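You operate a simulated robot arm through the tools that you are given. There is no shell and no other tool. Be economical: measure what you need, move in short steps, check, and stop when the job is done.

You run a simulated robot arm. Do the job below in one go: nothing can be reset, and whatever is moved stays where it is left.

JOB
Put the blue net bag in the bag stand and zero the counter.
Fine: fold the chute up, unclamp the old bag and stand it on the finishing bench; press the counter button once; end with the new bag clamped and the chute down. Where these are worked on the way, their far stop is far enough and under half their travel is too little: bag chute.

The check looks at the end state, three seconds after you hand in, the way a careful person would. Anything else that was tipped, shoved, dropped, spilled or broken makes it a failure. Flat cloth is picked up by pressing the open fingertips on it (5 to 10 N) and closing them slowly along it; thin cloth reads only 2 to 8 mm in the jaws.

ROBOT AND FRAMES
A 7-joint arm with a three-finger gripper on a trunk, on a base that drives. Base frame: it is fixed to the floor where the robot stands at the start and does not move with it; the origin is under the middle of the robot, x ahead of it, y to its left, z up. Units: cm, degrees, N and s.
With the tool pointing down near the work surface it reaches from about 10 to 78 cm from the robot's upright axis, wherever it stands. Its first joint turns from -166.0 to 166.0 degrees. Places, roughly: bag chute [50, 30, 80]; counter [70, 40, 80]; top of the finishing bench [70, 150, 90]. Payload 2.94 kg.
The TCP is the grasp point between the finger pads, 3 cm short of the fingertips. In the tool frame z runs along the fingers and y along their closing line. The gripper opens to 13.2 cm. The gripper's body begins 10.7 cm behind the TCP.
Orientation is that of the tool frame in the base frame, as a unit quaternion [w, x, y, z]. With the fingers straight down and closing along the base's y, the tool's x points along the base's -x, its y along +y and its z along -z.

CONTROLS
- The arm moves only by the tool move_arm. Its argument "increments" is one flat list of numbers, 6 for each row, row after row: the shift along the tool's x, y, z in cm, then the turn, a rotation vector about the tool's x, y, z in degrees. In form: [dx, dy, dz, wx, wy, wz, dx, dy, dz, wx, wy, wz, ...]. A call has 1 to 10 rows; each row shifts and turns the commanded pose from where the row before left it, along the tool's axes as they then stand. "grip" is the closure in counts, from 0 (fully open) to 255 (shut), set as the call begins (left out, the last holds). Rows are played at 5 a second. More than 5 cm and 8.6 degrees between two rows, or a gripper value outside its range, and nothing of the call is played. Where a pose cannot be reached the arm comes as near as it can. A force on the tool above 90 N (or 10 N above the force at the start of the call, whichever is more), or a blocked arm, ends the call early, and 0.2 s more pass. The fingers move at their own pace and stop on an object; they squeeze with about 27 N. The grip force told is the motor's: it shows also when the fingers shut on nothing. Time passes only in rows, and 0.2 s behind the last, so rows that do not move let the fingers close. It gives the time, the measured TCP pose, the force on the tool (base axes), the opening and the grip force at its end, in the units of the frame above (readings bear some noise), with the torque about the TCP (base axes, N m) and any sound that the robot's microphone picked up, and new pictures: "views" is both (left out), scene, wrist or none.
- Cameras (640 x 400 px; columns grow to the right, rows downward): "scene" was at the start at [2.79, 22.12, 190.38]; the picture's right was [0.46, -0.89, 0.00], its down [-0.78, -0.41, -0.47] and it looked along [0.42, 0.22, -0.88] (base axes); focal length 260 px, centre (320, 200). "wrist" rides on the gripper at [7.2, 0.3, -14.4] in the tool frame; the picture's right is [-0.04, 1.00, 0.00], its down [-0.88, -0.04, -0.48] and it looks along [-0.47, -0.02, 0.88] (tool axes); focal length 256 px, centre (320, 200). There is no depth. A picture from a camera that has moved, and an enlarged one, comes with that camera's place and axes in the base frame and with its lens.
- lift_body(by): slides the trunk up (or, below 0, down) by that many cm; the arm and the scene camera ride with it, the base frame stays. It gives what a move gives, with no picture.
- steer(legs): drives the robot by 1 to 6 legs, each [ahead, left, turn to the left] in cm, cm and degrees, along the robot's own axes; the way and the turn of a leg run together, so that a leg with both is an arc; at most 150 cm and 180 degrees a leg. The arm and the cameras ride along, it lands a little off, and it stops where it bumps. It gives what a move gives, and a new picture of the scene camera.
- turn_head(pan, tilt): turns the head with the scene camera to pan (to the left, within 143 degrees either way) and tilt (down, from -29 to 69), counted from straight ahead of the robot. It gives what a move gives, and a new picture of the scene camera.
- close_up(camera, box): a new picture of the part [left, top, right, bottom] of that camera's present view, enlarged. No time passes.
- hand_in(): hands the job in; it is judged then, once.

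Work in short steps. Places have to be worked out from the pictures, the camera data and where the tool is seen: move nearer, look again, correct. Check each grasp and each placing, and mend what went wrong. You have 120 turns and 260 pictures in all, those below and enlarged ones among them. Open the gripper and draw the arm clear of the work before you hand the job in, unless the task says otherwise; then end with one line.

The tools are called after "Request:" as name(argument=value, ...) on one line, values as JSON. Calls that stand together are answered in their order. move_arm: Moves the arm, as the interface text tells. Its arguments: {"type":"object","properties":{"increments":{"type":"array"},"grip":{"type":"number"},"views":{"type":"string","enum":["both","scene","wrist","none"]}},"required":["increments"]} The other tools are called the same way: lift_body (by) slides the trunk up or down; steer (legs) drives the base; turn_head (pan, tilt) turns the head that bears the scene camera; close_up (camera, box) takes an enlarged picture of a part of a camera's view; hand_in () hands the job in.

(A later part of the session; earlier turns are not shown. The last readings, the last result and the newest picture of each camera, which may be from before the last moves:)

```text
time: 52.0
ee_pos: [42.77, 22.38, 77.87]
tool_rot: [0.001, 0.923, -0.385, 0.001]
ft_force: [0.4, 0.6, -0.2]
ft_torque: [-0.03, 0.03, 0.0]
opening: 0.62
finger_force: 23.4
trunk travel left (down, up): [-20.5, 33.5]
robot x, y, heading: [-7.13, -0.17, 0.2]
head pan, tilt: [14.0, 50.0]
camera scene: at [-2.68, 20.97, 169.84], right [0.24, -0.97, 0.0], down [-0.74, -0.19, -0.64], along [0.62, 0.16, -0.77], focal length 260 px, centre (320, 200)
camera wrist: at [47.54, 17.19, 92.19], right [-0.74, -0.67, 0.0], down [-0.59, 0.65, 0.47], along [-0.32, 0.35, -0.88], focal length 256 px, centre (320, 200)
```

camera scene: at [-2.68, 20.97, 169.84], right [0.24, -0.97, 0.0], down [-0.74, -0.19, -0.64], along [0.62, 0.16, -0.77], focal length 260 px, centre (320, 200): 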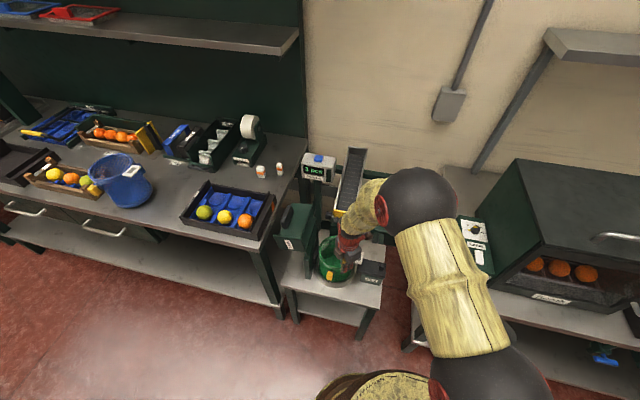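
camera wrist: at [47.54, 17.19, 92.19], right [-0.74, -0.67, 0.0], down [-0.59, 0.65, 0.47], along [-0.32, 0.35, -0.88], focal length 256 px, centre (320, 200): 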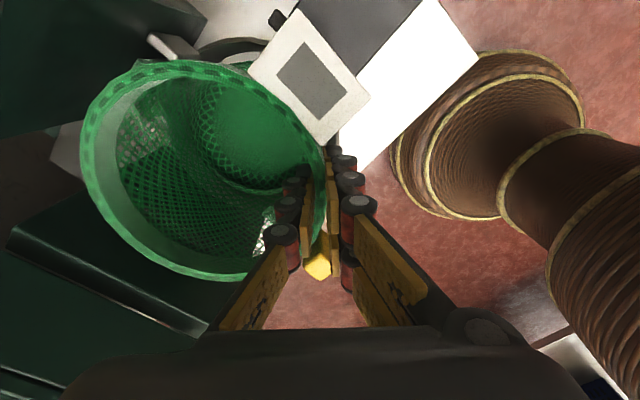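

Wall gripped at 6 mm. I lift slowly and check.

Request:
move_arm(increments=[0, 0, -2, 0, 0, 0, 0, 0, -2, 0, 0, 0, 0, 0, -2, 0, 0, 0, 0, 0, -2, 0, 0, 0, 0, 0, -2, 0, 0, 0])

Request:
close_up(camera="scene", box=[290, 180, 400, 310])

```text
time: 53.2
ee_pos: [42.74, 22.64, 87.71]
tool_rot: [0.001, 0.923, -0.385, 0.0]
ft_force: [0.5, -0.2, -0.4]
ft_torque: [0.01, 0.03, -0.03]
opening: 0.58
finger_force: 26.8
trunk travel left (down, up): [-20.5, 33.5]
robot x, y, heading: [-6.87, -0.14, 0.1]
head pan, tilt: [14.0, 50.0]
camera scene: at [-2.7, 20.95, 169.85], right [0.24, -0.97, 0.0], down [-0.74, -0.19, -0.64], along [0.62, 0.16, -0.77], focal length 260 px, centre (320, 200)
camera wrist: at [47.57, 17.33, 102.16], right [-0.74, -0.67, 0.0], down [-0.59, 0.65, 0.47], along [-0.32, 0.35, -0.88], focal length 256 px, centre (320, 200)
```

scene: 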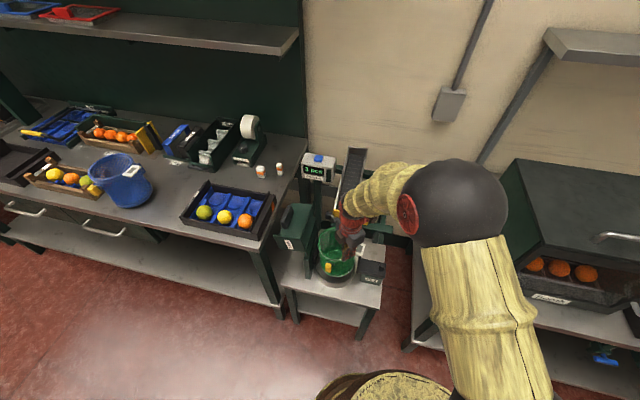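
wrist: 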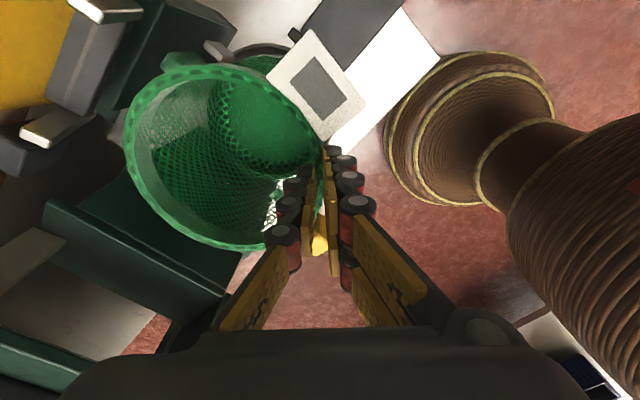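

```text
3.08 times, centred on (345, 245) of scene
camera zoom: at [-2.7, 20.95, 169.85], right [0.24, -0.97, 0.0], down [-0.74, -0.19, -0.64], along [0.62, 0.16, -0.77], focal length 802 px, centre (243, 62)
```

zoom: 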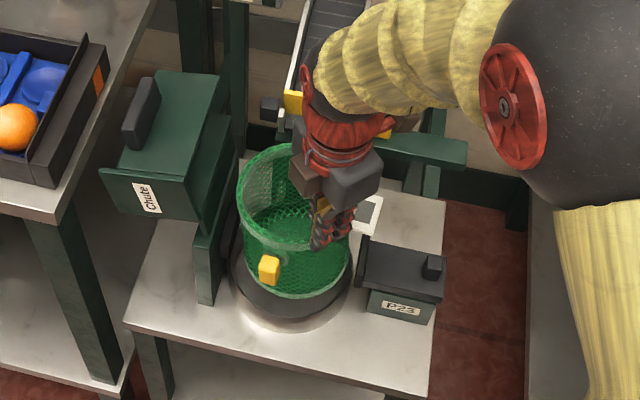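

The bag is up and nearly upright. I raise it further while easing it toward me, away from the chute and conveyor.

Request:
move_arm(increments=[-0.35, 1.06, -3, 0, 0, 0, -0.35, 1.06, -3, 0, 0, 0, -0.35, 1.06, -3, 0, 0, 0, -0.35, 1.06, -3, 0, 0, 0, 0, 1, -3, 0, 0, 0], views="none")

Request:
lift_body(by=28)

Request:
turn_head(pan=50, tilt=50)

```text
time: 54.4
ee_pos: [38.39, 19.81, 103.06]
tool_rot: [0.002, 0.923, -0.386, 0.001]
ft_force: [0.7, 0.2, -0.3]
ft_torque: [-0.04, 0.01, 0.01]
opening: 0.61
finger_force: 27.0
trunk travel left (down, up): [-20.5, 33.5]
robot x, y, heading: [-7.2, -0.46, 0.3]
head pan, tilt: [14.0, 50.0]
```

```text
time: 57.2
ee_pos: [38.3, 19.89, 131.0]
tool_rot: [0.001, 0.923, -0.385, 0.002]
ft_force: [0.3, -0.7, -0.2]
ft_torque: [-0.01, 0.05, -0.04]
opening: 0.6
finger_force: 26.8
trunk travel left (down, up): [-48.5, 5.5]
robot x, y, heading: [-7.41, -0.26, 0.1]
head pan, tilt: [14.0, 50.0]
```

```text
time: 58.2
ee_pos: [38.37, 19.93, 131.11]
tool_rot: [0.0, 0.923, -0.385, 0.0]
ft_force: [-0.8, 0.0, -0.2]
ft_torque: [-0.04, -0.01, -0.03]
opening: 0.59
finger_force: 26.6
trunk travel left (down, up): [-48.5, 5.5]
robot x, y, heading: [-6.95, 0.11, 0.2]
head pan, tilt: [50.0, 50.0]
camera scene: at [-5.2, 24.99, 197.84], right [0.77, -0.64, 0.0], down [-0.49, -0.59, -0.64], along [0.41, 0.49, -0.77], focal length 260 px, centre (320, 200)
```

scene: 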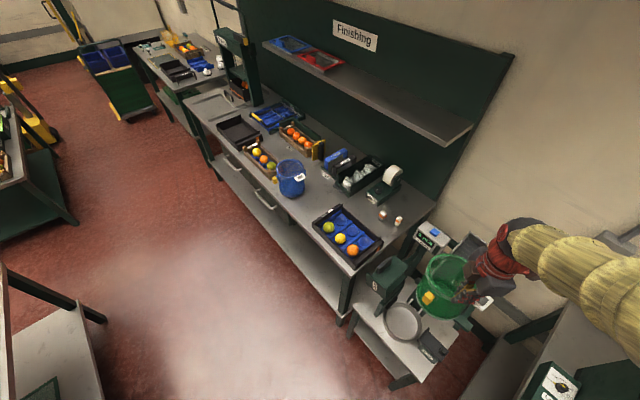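

Bag held well above everything. I drive 71 cm left along the bench, to bring it before the free spot between the blue bag and the fruit box.

Request:
steer(legs=[[0, 71, 0]])

Request:
close_up(camera="wrist", box=[0, 0, 640, 400])

```text
time: 62.1
ee_pos: [38.48, 89.52, 130.93]
tool_rot: [0.001, 0.922, -0.387, 0.001]
ft_force: [-1.0, 0.2, -0.7]
ft_torque: [-0.07, 0.0, -0.03]
opening: 0.61
finger_force: 27.6
trunk travel left (down, up): [-48.5, 5.5]
robot x, y, heading: [-7.23, 69.68, -0.2]
head pan, tilt: [50.0, 50.0]
camera scene: at [-4.99, 94.85, 197.83], right [0.76, -0.65, 0.0], down [-0.49, -0.59, -0.64], along [0.41, 0.49, -0.77], focal length 260 px, centre (320, 200)
```

scene: 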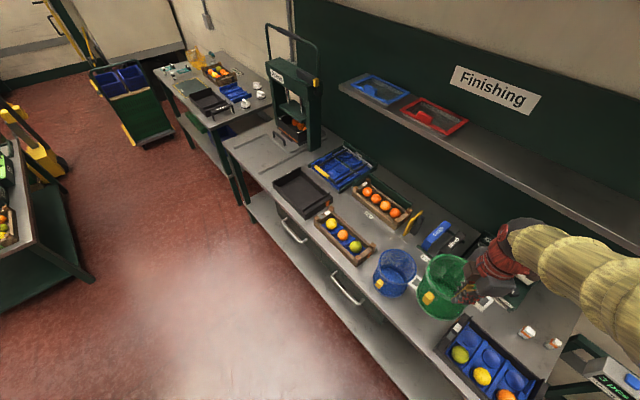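

```text
1.00 times, centred on (320, 200) of wrist (not enlarged: the box is as wide or as high as the picture)
camera zoom: at [43.36, 84.33, 145.35], right [-0.74, -0.67, 0.0], down [-0.59, 0.65, 0.47], along [-0.32, 0.35, -0.88], focal length 256 px, centre (320, 200)
```

zoom: 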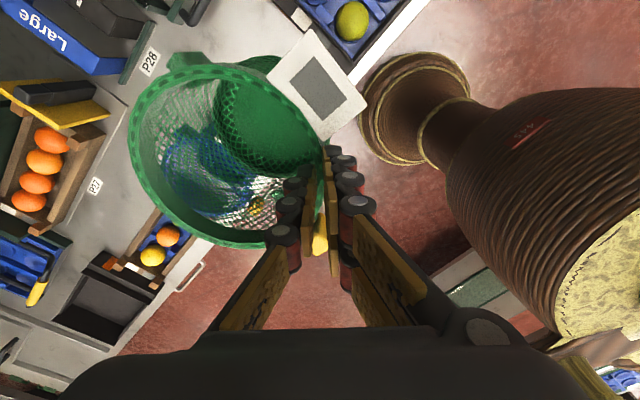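

I take a steeper view of the target spot to fix the neighbouring objects' places.

Request:
turn_head(pan=5, tilt=66)

Request:
close_up(camera="scene", box=[120, 40, 440, 260])

```text
time: 63.2
ee_pos: [38.68, 89.51, 130.85]
tool_rot: [0.0, 0.922, -0.387, 0.0]
ft_force: [-0.3, 0.6, -1.0]
ft_torque: [-0.05, -0.01, 0.02]
opening: 0.6
finger_force: 26.4
trunk travel left (down, up): [-48.5, 5.5]
robot x, y, heading: [-7.06, 70.01, -0.3]
head pan, tilt: [5.0, 66.0]
camera scene: at [-4.04, 89.38, 195.93], right [0.08, -1.0, 0.0], down [-0.91, -0.08, -0.41], along [0.41, 0.03, -0.91], focal length 260 px, centre (320, 200)
```

scene: 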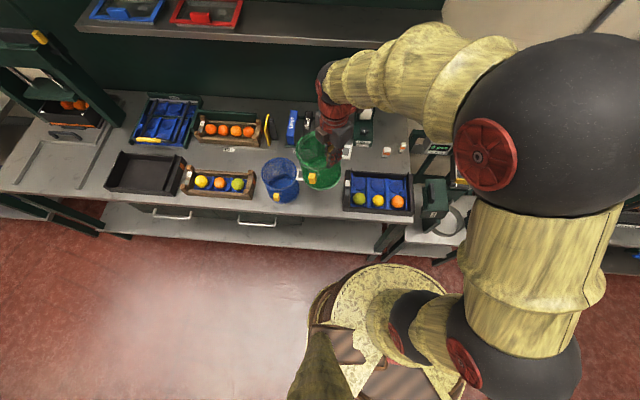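

```text
1.82 times, centred on (280, 150) of scene
camera zoom: at [-4.04, 89.38, 195.93], right [0.08, -1.0, 0.0], down [-0.91, -0.08, -0.41], along [0.41, 0.03, -0.91], focal length 474 px, centre (393, 291)
```

zoom: 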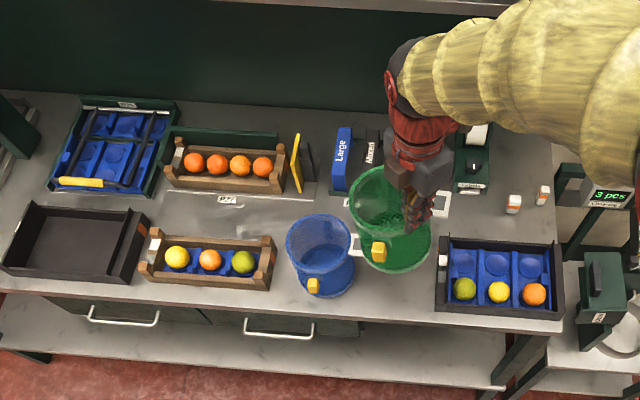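

Free target: bag centre at ≈(60.5, 93) – clear of the fruit box (y<82.5, x<56), the P28 tray (x>71) and the blue bag (y>100). I move above it and look.

Request:
move_arm(increments=[3.2, -2.85, 0, 0, 0, 0, 3.2, -2.85, 0, 0, 0, 0, 3.2, -2.85, 0, 0, 0, 0, 3.2, -2.85, 0, 0, 0, 0, 0, 0, 3, 0, 0, 0, 0, 0, 3, 0, 0, 0, 0, 0, 3, 0, 0, 0])

Request:
close_up(camera="scene", box=[220, 60, 440, 230])

```text
time: 64.8
ee_pos: [55.92, 88.3, 122.41]
tool_rot: [-0.001, 0.922, -0.386, 0.001]
ft_force: [0.6, 0.3, -0.7]
ft_torque: [0.01, 0.04, 0.0]
opening: 0.61
finger_force: 27.4
trunk travel left (down, up): [-48.5, 5.5]
robot x, y, heading: [-7.11, 69.54, 0.0]
head pan, tilt: [5.0, 66.0]
camera scene: at [-3.99, 89.39, 195.92], right [0.08, -1.0, 0.0], down [-0.91, -0.08, -0.41], along [0.4, 0.03, -0.91], focal length 260 px, centre (320, 200)
camera wrist: at [60.71, 83.06, 136.75], right [-0.74, -0.67, 0.0], down [-0.59, 0.65, 0.47], along [-0.32, 0.35, -0.88], focal length 256 px, centre (320, 200)
```

scene: 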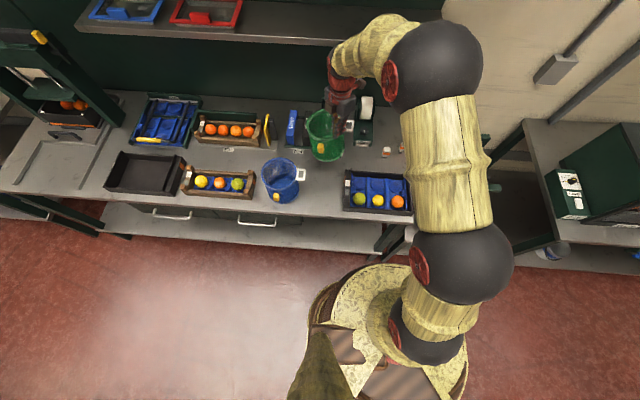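
wrist: 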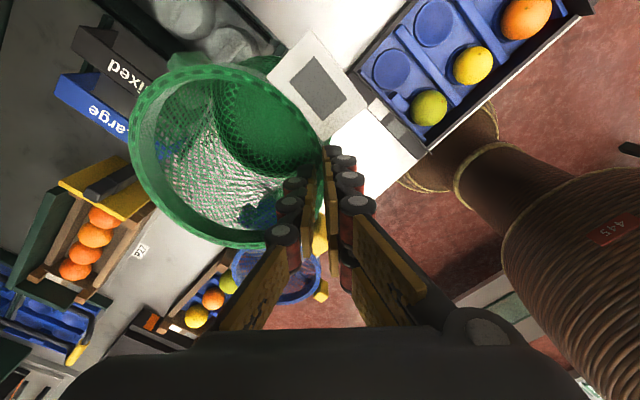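

```text
2.35 times, centred on (330, 145) of scene
camera zoom: at [-3.99, 89.39, 195.92], right [0.08, -1.0, 0.0], down [-0.91, -0.08, -0.41], along [0.4, 0.03, -0.91], focal length 613 px, centre (296, 329)
```

zoom: 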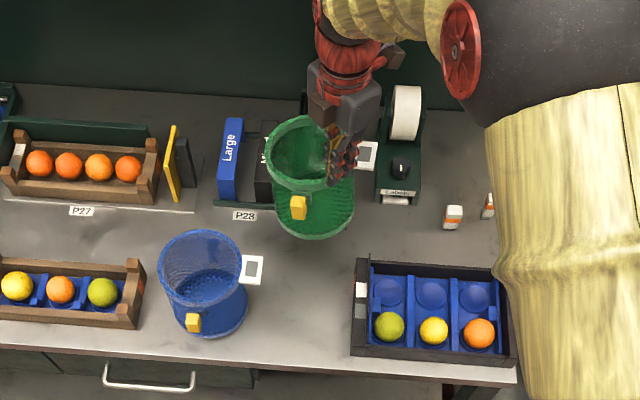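

I shift 2 cm toward me for more margin to the P28 tray and lower to just above the bench.

Request:
move_arm(increments=[-1.4, 1.43, 0, 0, 0, 0, 0, 0, 3.5, 0, 0, 0, 0, 0, 3.5, 0, 0, 0, 0, 0, 3.5, 0, 0, 0, 0, 0, 2.5, 0, 0, 0])

Request:
close_up(camera="scene", box=[220, 60, 440, 230])

```text
time: 66.0
ee_pos: [52.97, 88.41, 109.37]
tool_rot: [0.001, 0.923, -0.386, -0.001]
ft_force: [-43.7, -7.7, 59.7]
ft_torque: [0.37, 0.24, 0.67]
opening: 1.13
finger_force: 27.0
trunk travel left (down, up): [-48.5, 5.5]
robot x, y, heading: [-7.27, 69.53, 0.0]
head pan, tilt: [5.0, 66.0]
camera scene: at [-4.75, 89.19, 195.99], right [0.08, -1.0, 0.0], down [-0.91, -0.08, -0.41], along [0.41, 0.03, -0.91], focal length 260 px, centre (320, 200)
camera wrist: at [57.79, 83.22, 123.69], right [-0.74, -0.67, 0.0], down [-0.59, 0.65, 0.48], along [-0.32, 0.35, -0.88], focal length 256 px, centre (320, 200)
```

scene: 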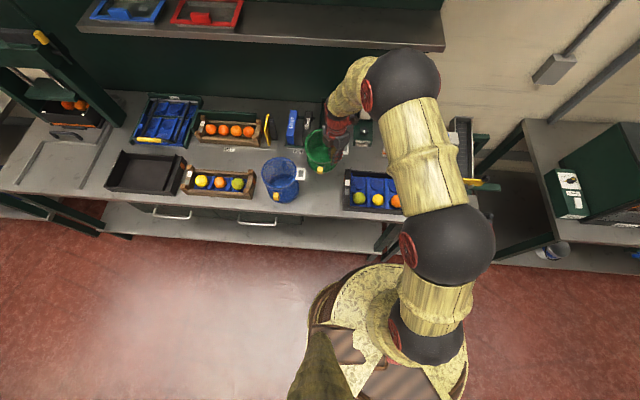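
wrist: 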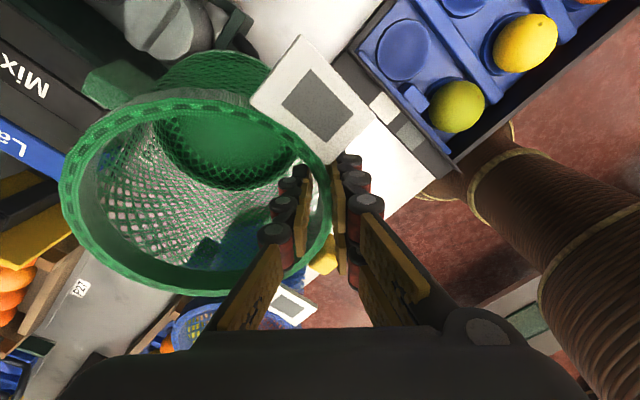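

```text
2.35 times, centred on (330, 145) of scene
camera zoom: at [-4.75, 89.19, 195.99], right [0.08, -1.0, 0.0], down [-0.91, -0.08, -0.41], along [0.41, 0.03, -0.91], focal length 613 px, centre (296, 329)
```

zoom: 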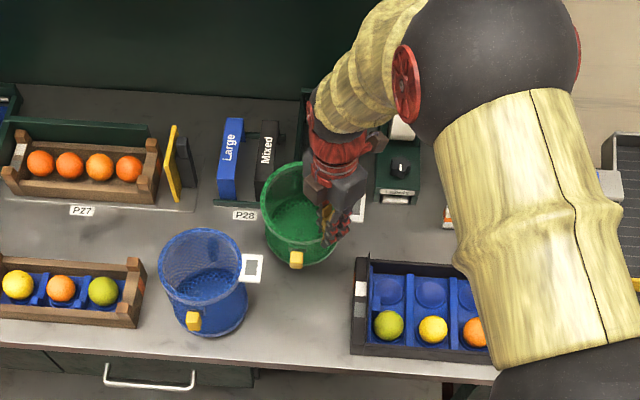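

Contact came early with a backward force: the base is pressing against the tray behind. I rise 3 cm and shift 3 cm toward me.

Request:
move_arm(increments=[0, 0, -1.5, 0, 0, 0, 0, 0, -2, 0, 0, 0, -2, 2.1, 0, 0, 0, 0, 0, 0, 0, 0, 0, 0])

Request:
close_up(camera="scene", box=[240, 70, 400, 220])

Request:
close_up(camera="wrist", box=[0, 0, 480, 300])

```text
time: 67.0
ee_pos: [50.97, 88.15, 112.53]
tool_rot: [0.0, 0.922, -0.387, 0.001]
ft_force: [-0.4, -0.1, -0.2]
ft_torque: [-0.01, 0.05, -0.01]
opening: 0.6
finger_force: 26.9
trunk travel left (down, up): [-48.5, 5.5]
robot x, y, heading: [-7.44, 69.4, -0.3]
head pan, tilt: [5.0, 66.0]
camera scene: at [-3.93, 89.38, 195.92], right [0.08, -1.0, 0.0], down [-0.91, -0.08, -0.41], along [0.4, 0.03, -0.91], focal length 260 px, centre (320, 200)
camera wrist: at [55.77, 82.95, 127.01], right [-0.74, -0.67, 0.0], down [-0.59, 0.65, 0.47], along [-0.32, 0.35, -0.88], focal length 256 px, centre (320, 200)
```

scene: 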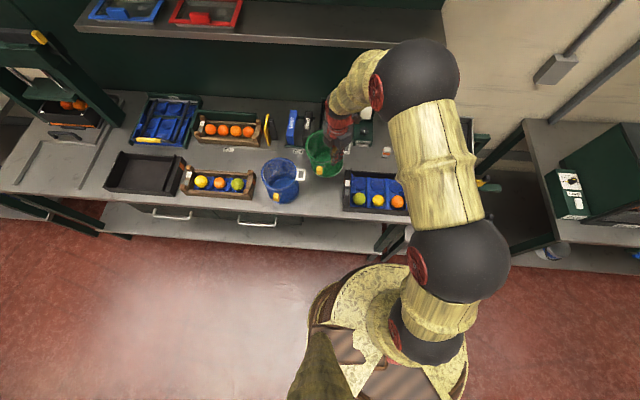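
wrist: 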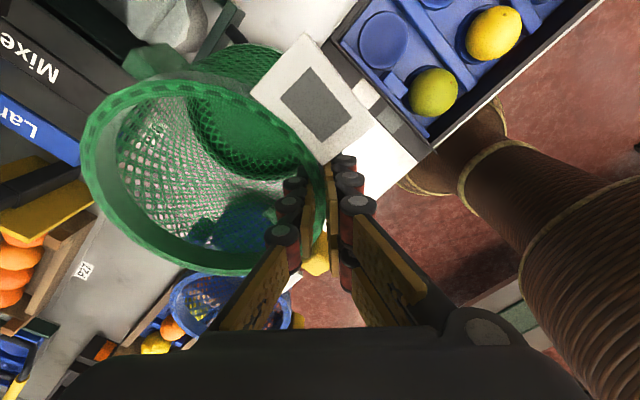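

```text
2.67 times, centred on (320, 145) of scene
camera zoom: at [-3.93, 89.38, 195.92], right [0.08, -1.0, 0.0], down [-0.91, -0.08, -0.41], along [0.4, 0.03, -0.91], focal length 695 px, centre (320, 347)
```

zoom: 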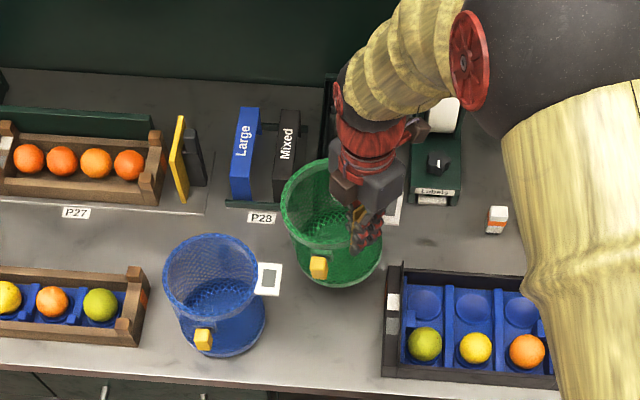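

```text
1.33 times, centred on (240, 150) of wrist
camera zoom: at [55.77, 82.95, 127.01], right [-0.74, -0.67, 0.0], down [-0.59, 0.65, 0.47], along [-0.32, 0.35, -0.88], focal length 341 px, centre (427, 267)
```

zoom: 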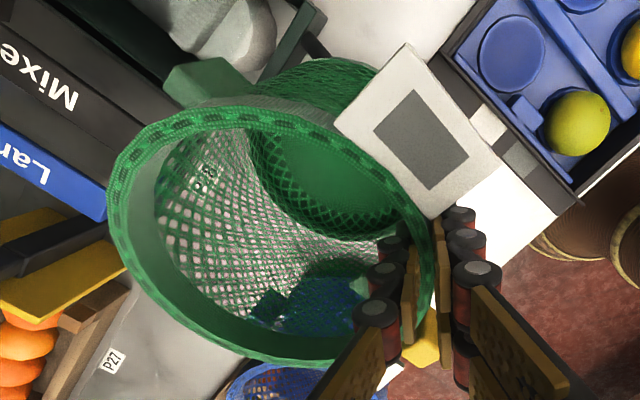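

The bag hangs with its base slightly toward the tray's handle. I shift another 1.5 cm toward me and 1 cm left, then lower in stages.

Request:
move_arm(increments=[-1.76, 0.37, 0, 0, 0, 0, 0, 0, 2.5, 0, 0, 0, 0, 0, 2.5, 0, 0, 0, 0, 0, 1.5, 0, 0, 0, 0, 0, 0, 0, 0, 0])

Request:
close_up(camera="scene", box=[240, 70, 400, 220])

```text
time: 68.2
ee_pos: [49.46, 89.15, 106.33]
tool_rot: [-0.001, 0.922, -0.387, 0.001]
ft_force: [-10.8, -6.5, 16.2]
ft_torque: [0.34, 0.9, 0.31]
opening: 0.6
finger_force: 27.2
trunk travel left (down, up): [-48.5, 5.5]
robot x, y, heading: [-7.11, 70.23, -0.5]
head pan, tilt: [5.0, 66.0]
camera scene: at [-4.33, 89.2, 195.96], right [0.08, -1.0, 0.0], down [-0.91, -0.08, -0.41], along [0.41, 0.03, -0.91], focal length 260 px, centre (320, 200)
camera wrist: at [54.16, 83.9, 120.56], right [-0.74, -0.67, 0.0], down [-0.59, 0.65, 0.47], along [-0.32, 0.35, -0.88], focal length 256 px, centre (320, 200)
```

scene: 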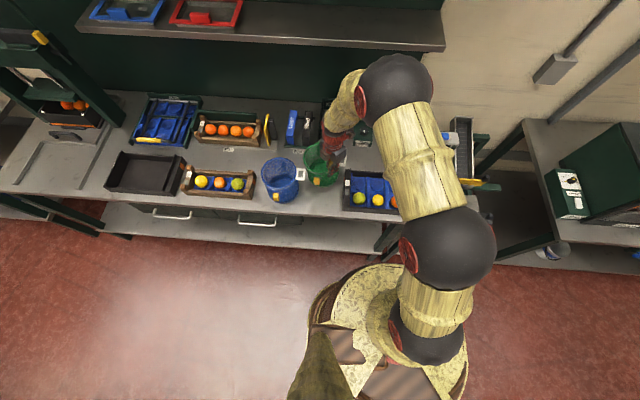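
wrist: 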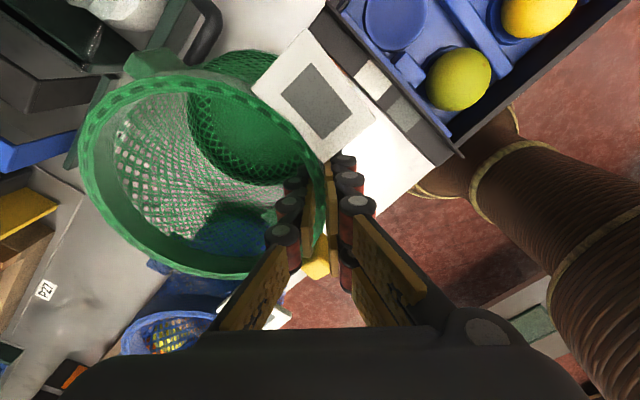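

```text
2.67 times, centred on (320, 145) of scene
camera zoom: at [-4.33, 89.2, 195.96], right [0.08, -1.0, 0.0], down [-0.91, -0.08, -0.41], along [0.41, 0.03, -0.91], focal length 695 px, centre (320, 347)
```

zoom: 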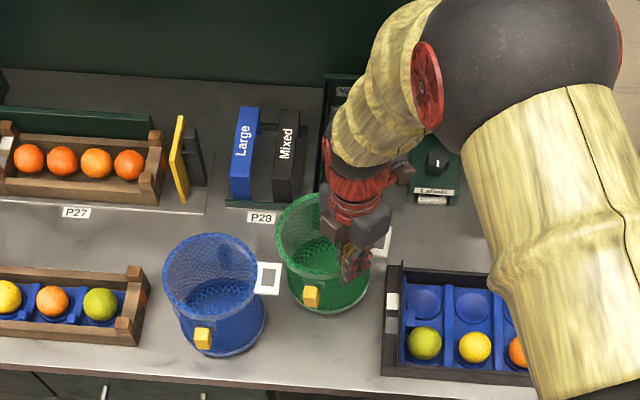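

Request:
close_up(camera="wrist", box=[40, 0, 340, 200])

Request:
close_up(camera="scene", box=[290, 110, 360, 190])

```text
2.00 times, centred on (190, 100) of wrist
camera zoom: at [54.16, 83.9, 120.56], right [-0.74, -0.67, 0.0], down [-0.59, 0.65, 0.47], along [-0.32, 0.35, -0.88], focal length 512 px, centre (580, 400)
```

zoom: 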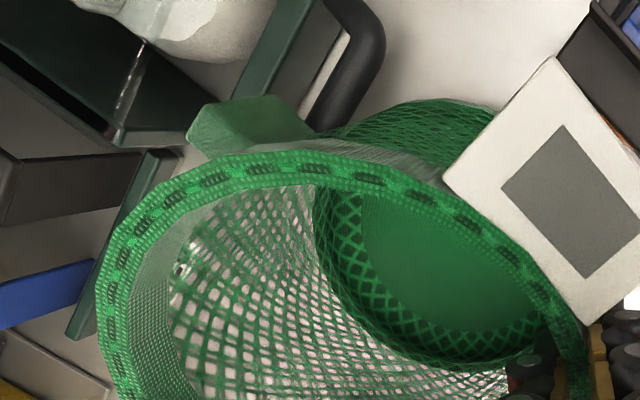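

```text
5.00 times, centred on (325, 150) of scene
camera zoom: at [-4.33, 89.2, 195.96], right [0.08, -1.0, 0.0], down [-0.91, -0.08, -0.41], along [0.41, 0.03, -0.91], focal length 1303 px, centre (295, 450)
```

zoom: 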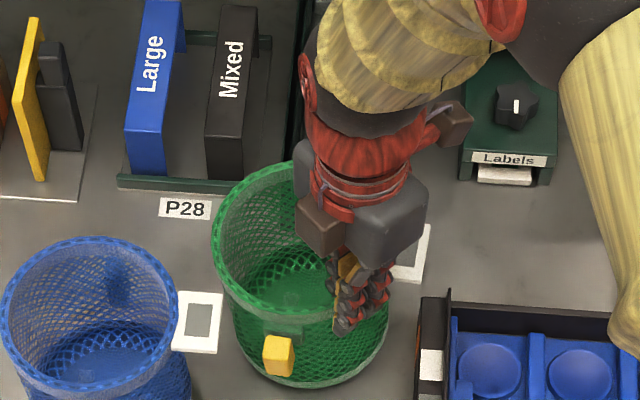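

The base now appears at ≈(54.6, 92) clear of tray and box, so this is likely bench contact. I press 0.8 cm lower to see whether it rights itself.

Request:
move_arm(increments=[0, 0, 0.4, 0, 0, 0, 0, 0, 0.4, 0, 0, 0, 0, 0, 0, 0, 0, 0], views="wrist")

Request:
close_up(camera="scene", box=[290, 110, 360, 190])

```text
time: 69.0
ee_pos: [49.43, 88.98, 105.5]
tool_rot: [-0.003, 0.922, -0.387, 0.002]
ft_force: [-7.9, -18.4, 42.9]
ft_torque: [-0.07, 0.34, -0.03]
opening: 0.63
finger_force: 26.9
trunk travel left (down, up): [-48.5, 5.5]
robot x, y, heading: [-7.03, 69.78, -0.2]
head pan, tilt: [5.0, 66.0]
camera wrist: at [54.22, 83.77, 119.92], right [-0.74, -0.67, -0.01], down [-0.59, 0.65, 0.47], along [-0.31, 0.36, -0.88], focal length 256 px, centre (320, 200)
```

wrist: 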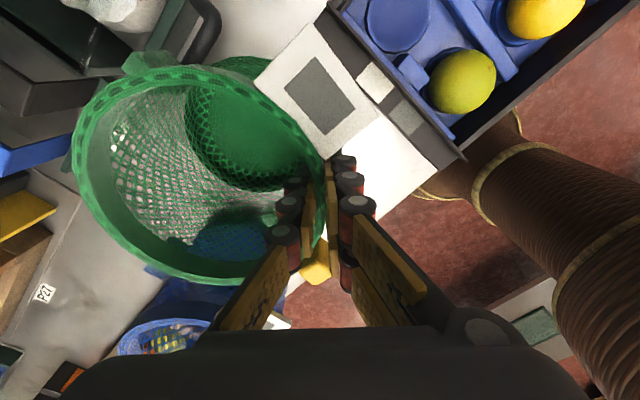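

```text
5.00 times, centred on (325, 150) of scene
camera zoom: at [-4.48, 89.0, 195.99], right [0.08, -1.0, 0.0], down [-0.91, -0.08, -0.41], along [0.41, 0.04, -0.91], focal length 1303 px, centre (295, 450)
```

zoom: 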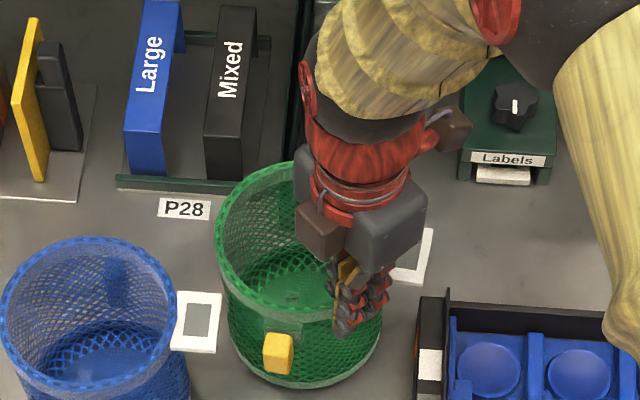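

The bag squared up on the bench: contact confirmed. I relieve the pressure and open.

Request:
move_arm(increments=[0, 0, -0.6, 0, 0, 0, 0, 0, 0, 0, 0, 0], views="none")

Request:
move_arm(increments=[0, 0, 0, 0, 0, 0, 0, 0, 0, 0, 0, 0, 0, 0, 0, 0, 0, 0, 0, 0, 0, 0, 0, 0], grip=160)

Request:
close_up(camera="scene", box=[260, 90, 380, 210])

```text
time: 69.6
ee_pos: [49.32, 89.42, 105.61]
tool_rot: [0.001, 0.922, -0.386, -0.001]
ft_force: [-1.6, 0.3, -0.2]
ft_torque: [0.07, 0.04, 0.04]
opening: 0.6
finger_force: 26.9
trunk travel left (down, up): [-48.5, 5.5]
robot x, y, heading: [-7.19, 69.91, -0.4]
head pan, tilt: [5.0, 66.0]
```

```text
time: 70.6
ee_pos: [49.49, 89.32, 105.82]
tool_rot: [0.0, 0.922, -0.387, 0.001]
ft_force: [0.2, -0.1, 0.1]
ft_torque: [0.0, -0.03, 0.04]
opening: 4.93
finger_force: 0.1
trunk travel left (down, up): [-48.5, 5.5]
robot x, y, heading: [-7.47, 69.67, -0.4]
head pan, tilt: [5.0, 66.0]
camera scene: at [-4.03, 89.37, 195.93], right [0.08, -1.0, 0.0], down [-0.91, -0.08, -0.41], along [0.41, 0.03, -0.91], focal length 260 px, centre (320, 200)
camera wrist: at [54.28, 84.07, 120.16], right [-0.74, -0.67, 0.0], down [-0.59, 0.65, 0.47], along [-0.32, 0.35, -0.88], focal length 256 px, centre (320, 200)
```

scene: 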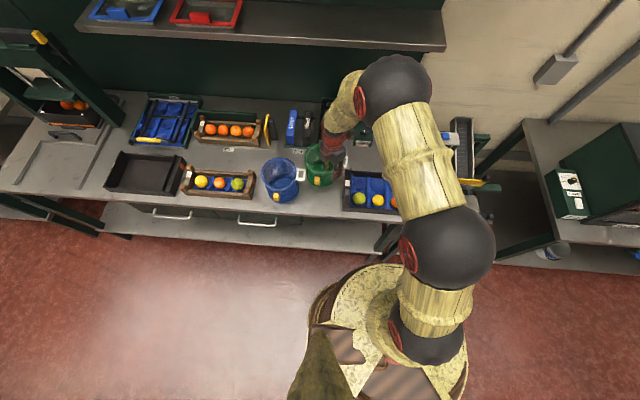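
wrist: 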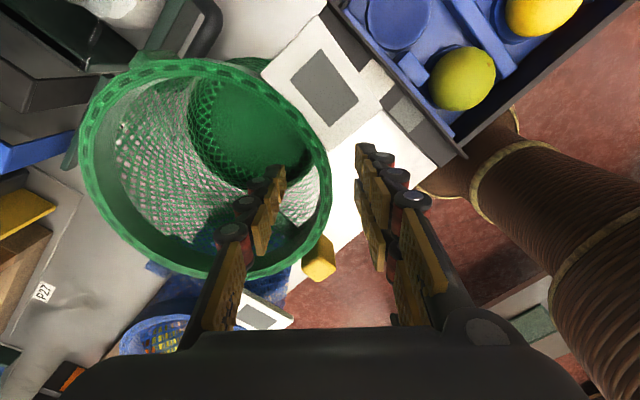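

```text
3.33 times, centred on (320, 150) of scene
camera zoom: at [-4.03, 89.37, 195.93], right [0.08, -1.0, 0.0], down [-0.91, -0.08, -0.41], along [0.41, 0.03, -0.91], focal length 868 px, centre (320, 367)
```

zoom: 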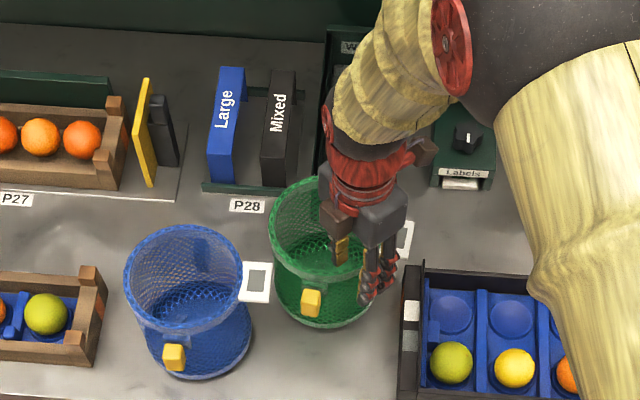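

The green bag stands upright and free. The blue bag has the same orientation (tab toward −x, tag toward −y), rim centre ≈(46.8, 109.6), so I use the same grip at azimuth 225°. I rise, then shift above (42, 105).

Request:
move_arm(increments=[0, 0, -3.5, 0, 0, 0, 0, 0, -3.5, 0, 0, 0, 0, 0, -4, 0, 0, 0, -4.1, -1.4, 0, 0, 0, 0, -4.1, -1.4, 0, 0, 0, 0, -4.1, -1.4, 0, 0, 0, 0, -4.1, -1.4, 0, 0, 0, 0], grip=130)

Request:
close_up(camera="scene", box=[220, 90, 380, 220])

```text
time: 72.2
ee_pos: [41.92, 105.09, 116.47]
tool_rot: [0.0, 0.922, -0.388, 0.001]
ft_force: [-0.1, -0.5, 0.2]
ft_torque: [0.0, 0.01, 0.02]
opening: 6.46
finger_force: 0.1
trunk travel left (down, up): [-48.5, 5.5]
robot x, y, heading: [-6.97, 69.85, -0.0]
head pan, tilt: [5.0, 66.0]
camera scene: at [-4.12, 89.48, 195.92], right [0.08, -1.0, 0.0], down [-0.91, -0.08, -0.41], along [0.41, 0.03, -0.91], focal length 260 px, centre (320, 200)
camera wrist: at [46.7, 99.82, 130.84], right [-0.74, -0.67, 0.0], down [-0.59, 0.65, 0.47], along [-0.32, 0.35, -0.88], focal length 256 px, centre (320, 200)
```

scene: 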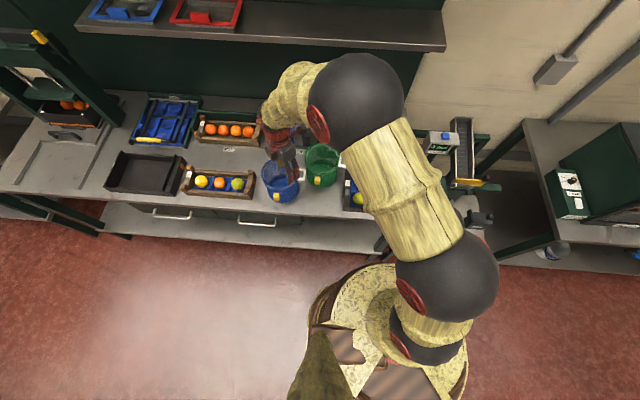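
wrist: 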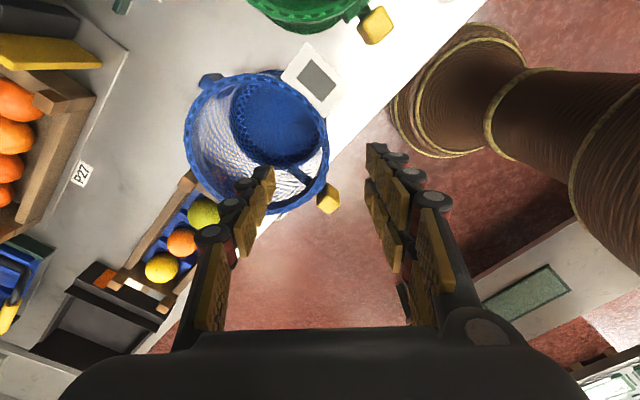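

```text
3.08 times, centred on (300, 155) of scene
camera zoom: at [-4.12, 89.48, 195.92], right [0.08, -1.0, 0.0], down [-0.91, -0.08, -0.41], along [0.41, 0.03, -0.91], focal length 802 px, centre (382, 338)
```

zoom: 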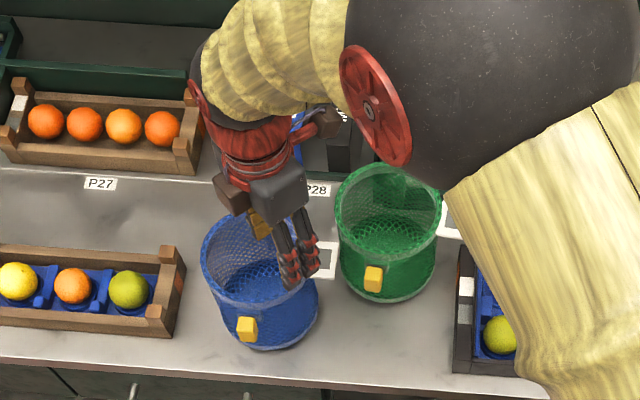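

Good match to the green grasp. I shift 0.4 cm outward and descend to z≈105.7.

Request:
move_arm(increments=[0, 0.4, 3, 0, 0, 0, 0, 0, 3, 0, 0, 0, 0, 0, 2.8, 0, 0, 0, 0, 0, 2, 0, 0, 0], views="wrist")

Request:
move_arm(increments=[0, 0, 0, 0, 0, 0, 0, 0, 0, 0, 0, 0, 0, 0, 0, 0, 0, 0, 0, 0, 0, 0, 0, 0, 0, 0, 0, 0, 0, 0], grip=255, views="wrist")

```text
time: 73.2
ee_pos: [41.52, 104.62, 105.82]
tool_rot: [-0.001, 0.922, -0.387, 0.001]
ft_force: [-0.1, 0.2, -0.5]
ft_torque: [-0.04, 0.02, -0.02]
opening: 6.48
finger_force: 0.1
trunk travel left (down, up): [-48.5, 5.5]
robot x, y, heading: [-7.26, 69.4, -0.2]
head pan, tilt: [5.0, 66.0]
camera wrist: at [46.37, 99.39, 120.19], right [-0.74, -0.67, 0.0], down [-0.59, 0.65, 0.47], along [-0.32, 0.35, -0.88], focal length 256 px, centre (320, 200)
```

wrist: 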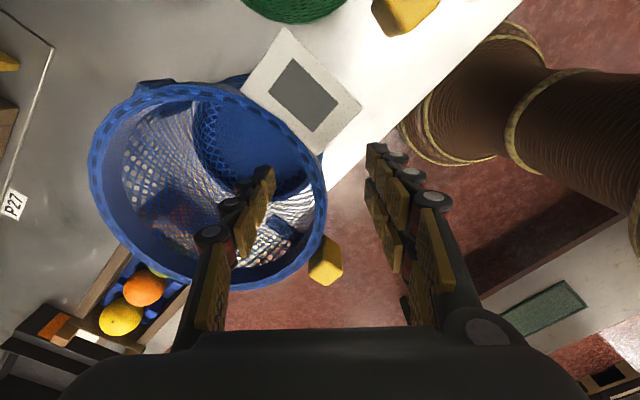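

```text
time: 74.4
ee_pos: [41.53, 104.64, 105.84]
tool_rot: [0.001, 0.922, -0.386, 0.001]
ft_force: [0.2, -0.4, -0.1]
ft_torque: [-0.07, -0.04, -0.03]
opening: 0.61
finger_force: 21.9
trunk travel left (down, up): [-48.5, 5.5]
robot x, y, heading: [-7.27, 69.65, -0.0]
head pan, tilt: [5.0, 66.0]
camera wrist: at [46.32, 99.36, 120.21], right [-0.74, -0.67, 0.0], down [-0.59, 0.65, 0.47], along [-0.32, 0.35, -0.88], focal length 256 px, centre (320, 200)
```

wrist: 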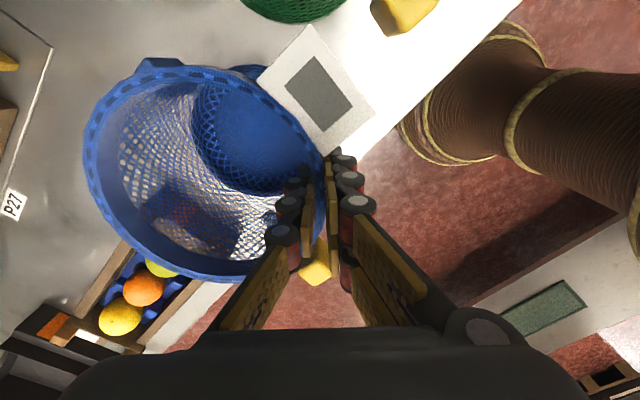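

Wall gripped (6 mm), nearly the same picture as with the green bag. I lift straight up, then pull toward me.

Request:
move_arm(increments=[0, 0, -2, 0, 0, 0, 0, 0, -3, 0, 0, 0, 0, 0, -4, 0, 0, 0, 0, 0, -4, 0, 0, 0, 0, 0, -4, 0, 0, 0, 0, 0, -4, 0, 0, 0, -2, 2, -3, 0, 0, 0])

Request:
close_up(camera="scene", box=[200, 70, 400, 230])

```text
time: 76.0
ee_pos: [38.17, 104.59, 130.15]
tool_rot: [-0.001, 0.922, -0.386, 0.0]
ft_force: [-2.1, -0.2, -0.7]
ft_torque: [-0.03, -0.03, -0.03]
opening: 0.61
finger_force: 26.8
trunk travel left (down, up): [-48.5, 5.5]
robot x, y, heading: [-7.15, 69.67, -0.2]
head pan, tilt: [5.0, 66.0]
camera scene: at [-4.33, 89.27, 195.94], right [0.08, -1.0, 0.0], down [-0.91, -0.08, -0.41], along [0.41, 0.03, -0.91], focal length 260 px, centre (320, 200)
camera wrist: at [43.02, 99.31, 144.43], right [-0.74, -0.67, 0.0], down [-0.59, 0.65, 0.47], along [-0.32, 0.35, -0.88], focal length 256 px, centre (320, 200)
```

scene: 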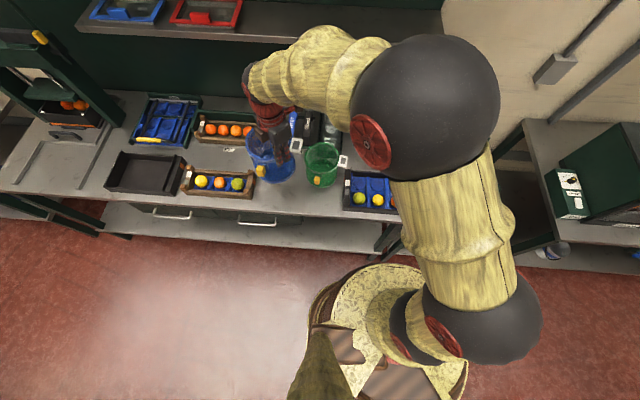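
wrist: 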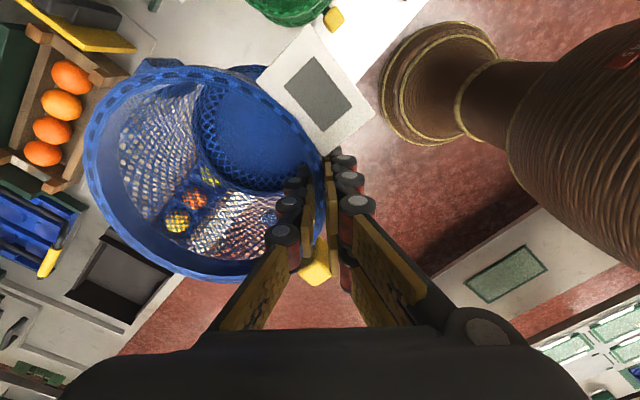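

```text
2.50 times, centred on (300, 150) of scene
camera zoom: at [-4.33, 89.27, 195.94], right [0.08, -1.0, 0.0], down [-0.91, -0.08, -0.41], along [0.41, 0.03, -0.91], focal length 651 px, centre (370, 325)
```

zoom: 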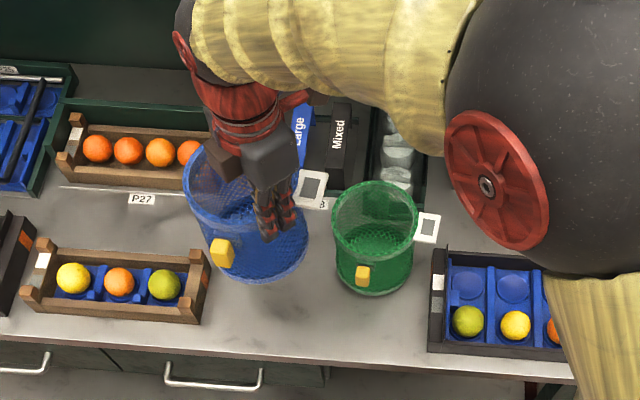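

Blue bag is lifted cleanly and the green one stands undisturbed. I bring the arm back in front of the robot, then drive right to the stand.

Request:
move_arm(increments=[2.68, 2.63, 0, 0, 0, 0, 2.68, 2.63, 0, 0, 0, 0, 2.68, 2.63, 0, 0, 0, 0, 2.68, 2.63, 0, 0, 0, 0], views="none")

Request:
steer(legs=[[0, -67, 0]])

Request:
turn_head(pan=14, tilt=60)

```text
time: 77.0
ee_pos: [38.88, 89.58, 130.0]
tool_rot: [0.0, 0.922, -0.386, 0.0]
ft_force: [-0.4, 0.3, -1.4]
ft_torque: [-0.04, 0.02, 0.04]
opening: 0.61
finger_force: 27.2
trunk travel left (down, up): [-48.5, 5.5]
robot x, y, heading: [-7.41, 69.54, 0.0]
head pan, tilt: [5.0, 66.0]
```

```text
time: 80.7
ee_pos: [38.6, 22.86, 130.12]
tool_rot: [-0.001, 0.923, -0.385, 0.002]
ft_force: [-0.1, -0.8, -0.3]
ft_torque: [-0.01, 0.03, 0.01]
opening: 0.59
finger_force: 27.0
trunk travel left (down, up): [-48.5, 5.5]
robot x, y, heading: [-7.41, 3.03, -0.0]
head pan, tilt: [5.0, 66.0]
camera scene: at [-4.25, 22.34, 195.94], right [0.09, -1.0, 0.0], down [-0.91, -0.08, -0.41], along [0.41, 0.04, -0.91], focal length 260 px, centre (320, 200)
```

scene: 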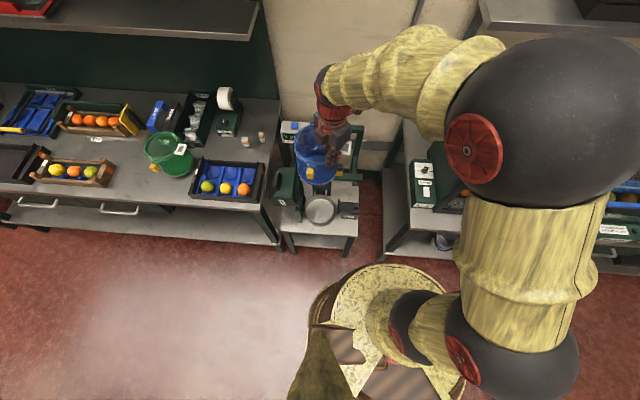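

```text
time: 81.4
ee_pos: [38.66, 22.96, 130.0]
tool_rot: [0.0, 0.923, -0.386, 0.001]
ft_force: [0.3, 0.4, -1.0]
ft_torque: [-0.06, 0.05, -0.01]
opening: 0.59
finger_force: 26.5
trunk travel left (down, up): [-48.5, 5.5]
robot x, y, heading: [-7.27, 2.66, -0.1]
head pan, tilt: [14.0, 60.0]
camera scene: at [-3.71, 23.53, 196.59], right [0.24, -0.97, 0.0], down [-0.84, -0.21, -0.5], along [0.48, 0.12, -0.87], focal length 260 px, centre (320, 200)
```

scene: 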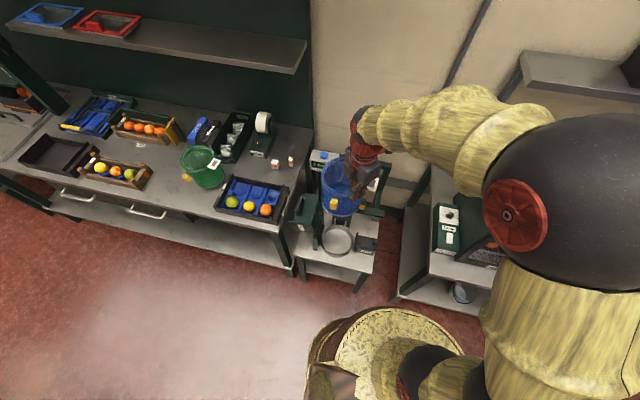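

Request:
close_up(camera="scene", box=[160, 130, 260, 210])

Request:
close_up(camera="scene", box=[285, 140, 395, 290])

```text
5.00 times, centred on (210, 170) of scene
camera zoom: at [-3.71, 23.53, 196.59], right [0.24, -0.97, 0.0], down [-0.84, -0.21, -0.5], along [0.48, 0.12, -0.87], focal length 1303 px, centre (870, 350)
```

zoom: 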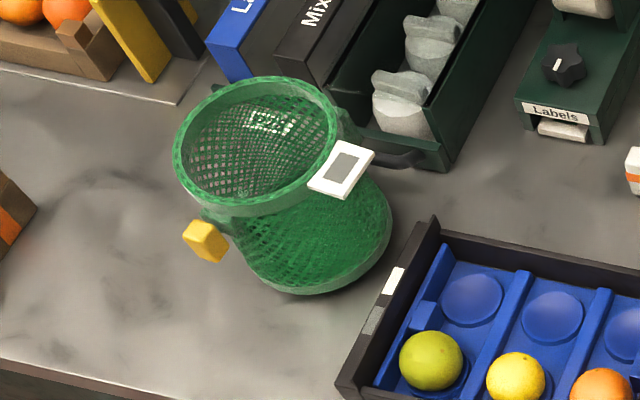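

```text
2.67 times, centred on (340, 215) of scene
camera zoom: at [-3.71, 23.53, 196.59], right [0.24, -0.97, 0.0], down [-0.84, -0.21, -0.5], along [0.48, 0.12, -0.87], focal length 695 px, centre (267, 160)
```

zoom: 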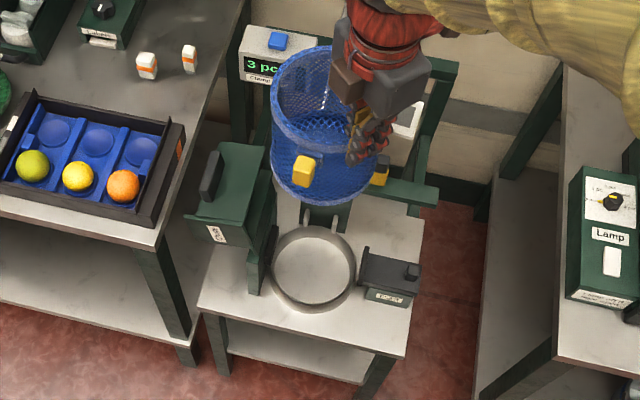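

The green bag is upright on the bench. The stand's round cup is centred ≈(46.5–48, 27), so I return to the old bag's TCP (42.8, 22.4); first shift 3 cm right for clearance and lower the trunk 28 cm.

Request:
move_arm(increments=[2.1, 2.1, 0, 0, 0, 0], views="none")

Request:
lift_body(by=-28)

Request:
move_arm(increments=[1.0, -4.2, 2, 0, 0, 0, 0, -0.5, 2, 0, 0, 0, 0, 0, 2, 0, 0, 0, 0, 0, 2, 0, 0, 0])

Request:
close_up(camera="scene", box=[285, 140, 395, 290])

```text
time: 81.8
ee_pos: [38.73, 19.85, 130.01]
tool_rot: [0.0, 0.922, -0.386, 0.001]
ft_force: [0.4, -0.5, -0.2]
ft_torque: [0.01, 0.04, 0.01]
opening: 0.58
finger_force: 27.4
trunk travel left (down, up): [-48.5, 5.5]
robot x, y, heading: [-6.96, 2.83, -0.0]
head pan, tilt: [14.0, 60.0]
```

```text
time: 84.6
ee_pos: [38.68, 19.92, 102.05]
tool_rot: [-0.001, 0.923, -0.386, 0.001]
ft_force: [-0.2, -0.2, -1.5]
ft_torque: [-0.01, 0.02, 0.0]
opening: 0.61
finger_force: 26.6
trunk travel left (down, up): [-20.5, 33.5]
robot x, y, heading: [-7.26, 2.4, -0.1]
head pan, tilt: [14.0, 60.0]
```

```text
time: 85.6
ee_pos: [42.9, 22.68, 94.37]
tool_rot: [-0.001, 0.922, -0.386, 0.001]
ft_force: [-2.9, -0.4, 9.2]
ft_torque: [0.22, -1.06, 0.06]
opening: 0.62
finger_force: 27.3
trunk travel left (down, up): [-20.5, 33.5]
robot x, y, heading: [-7.77, 2.84, 0.1]
head pan, tilt: [14.0, 60.0]
camera scene: at [-3.77, 23.52, 168.61], right [0.24, -0.97, 0.0], down [-0.84, -0.21, -0.5], along [0.49, 0.12, -0.87], focal length 260 px, centre (320, 200)
camera wrist: at [47.6, 17.43, 108.59], right [-0.74, -0.67, 0.0], down [-0.59, 0.65, 0.47], along [-0.32, 0.35, -0.88], focal length 256 px, centre (320, 200)
```

scene: 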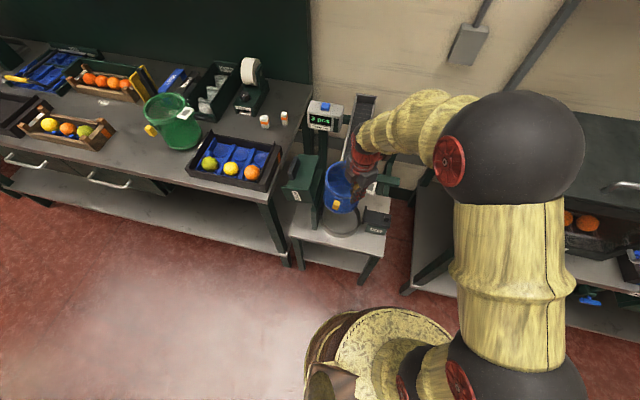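
wrist: 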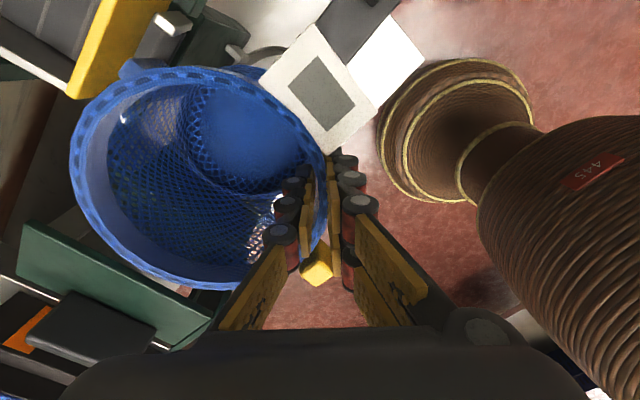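

```text
2.67 times, centred on (340, 215) of scene
camera zoom: at [-3.77, 23.52, 168.61], right [0.24, -0.97, 0.0], down [-0.84, -0.21, -0.5], along [0.49, 0.12, -0.87], focal length 695 px, centre (267, 160)
```

zoom: 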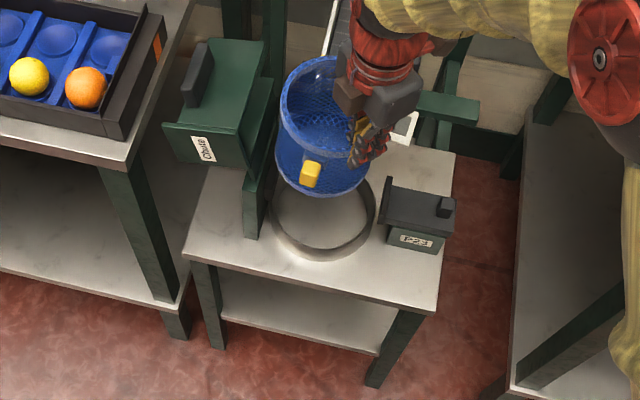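

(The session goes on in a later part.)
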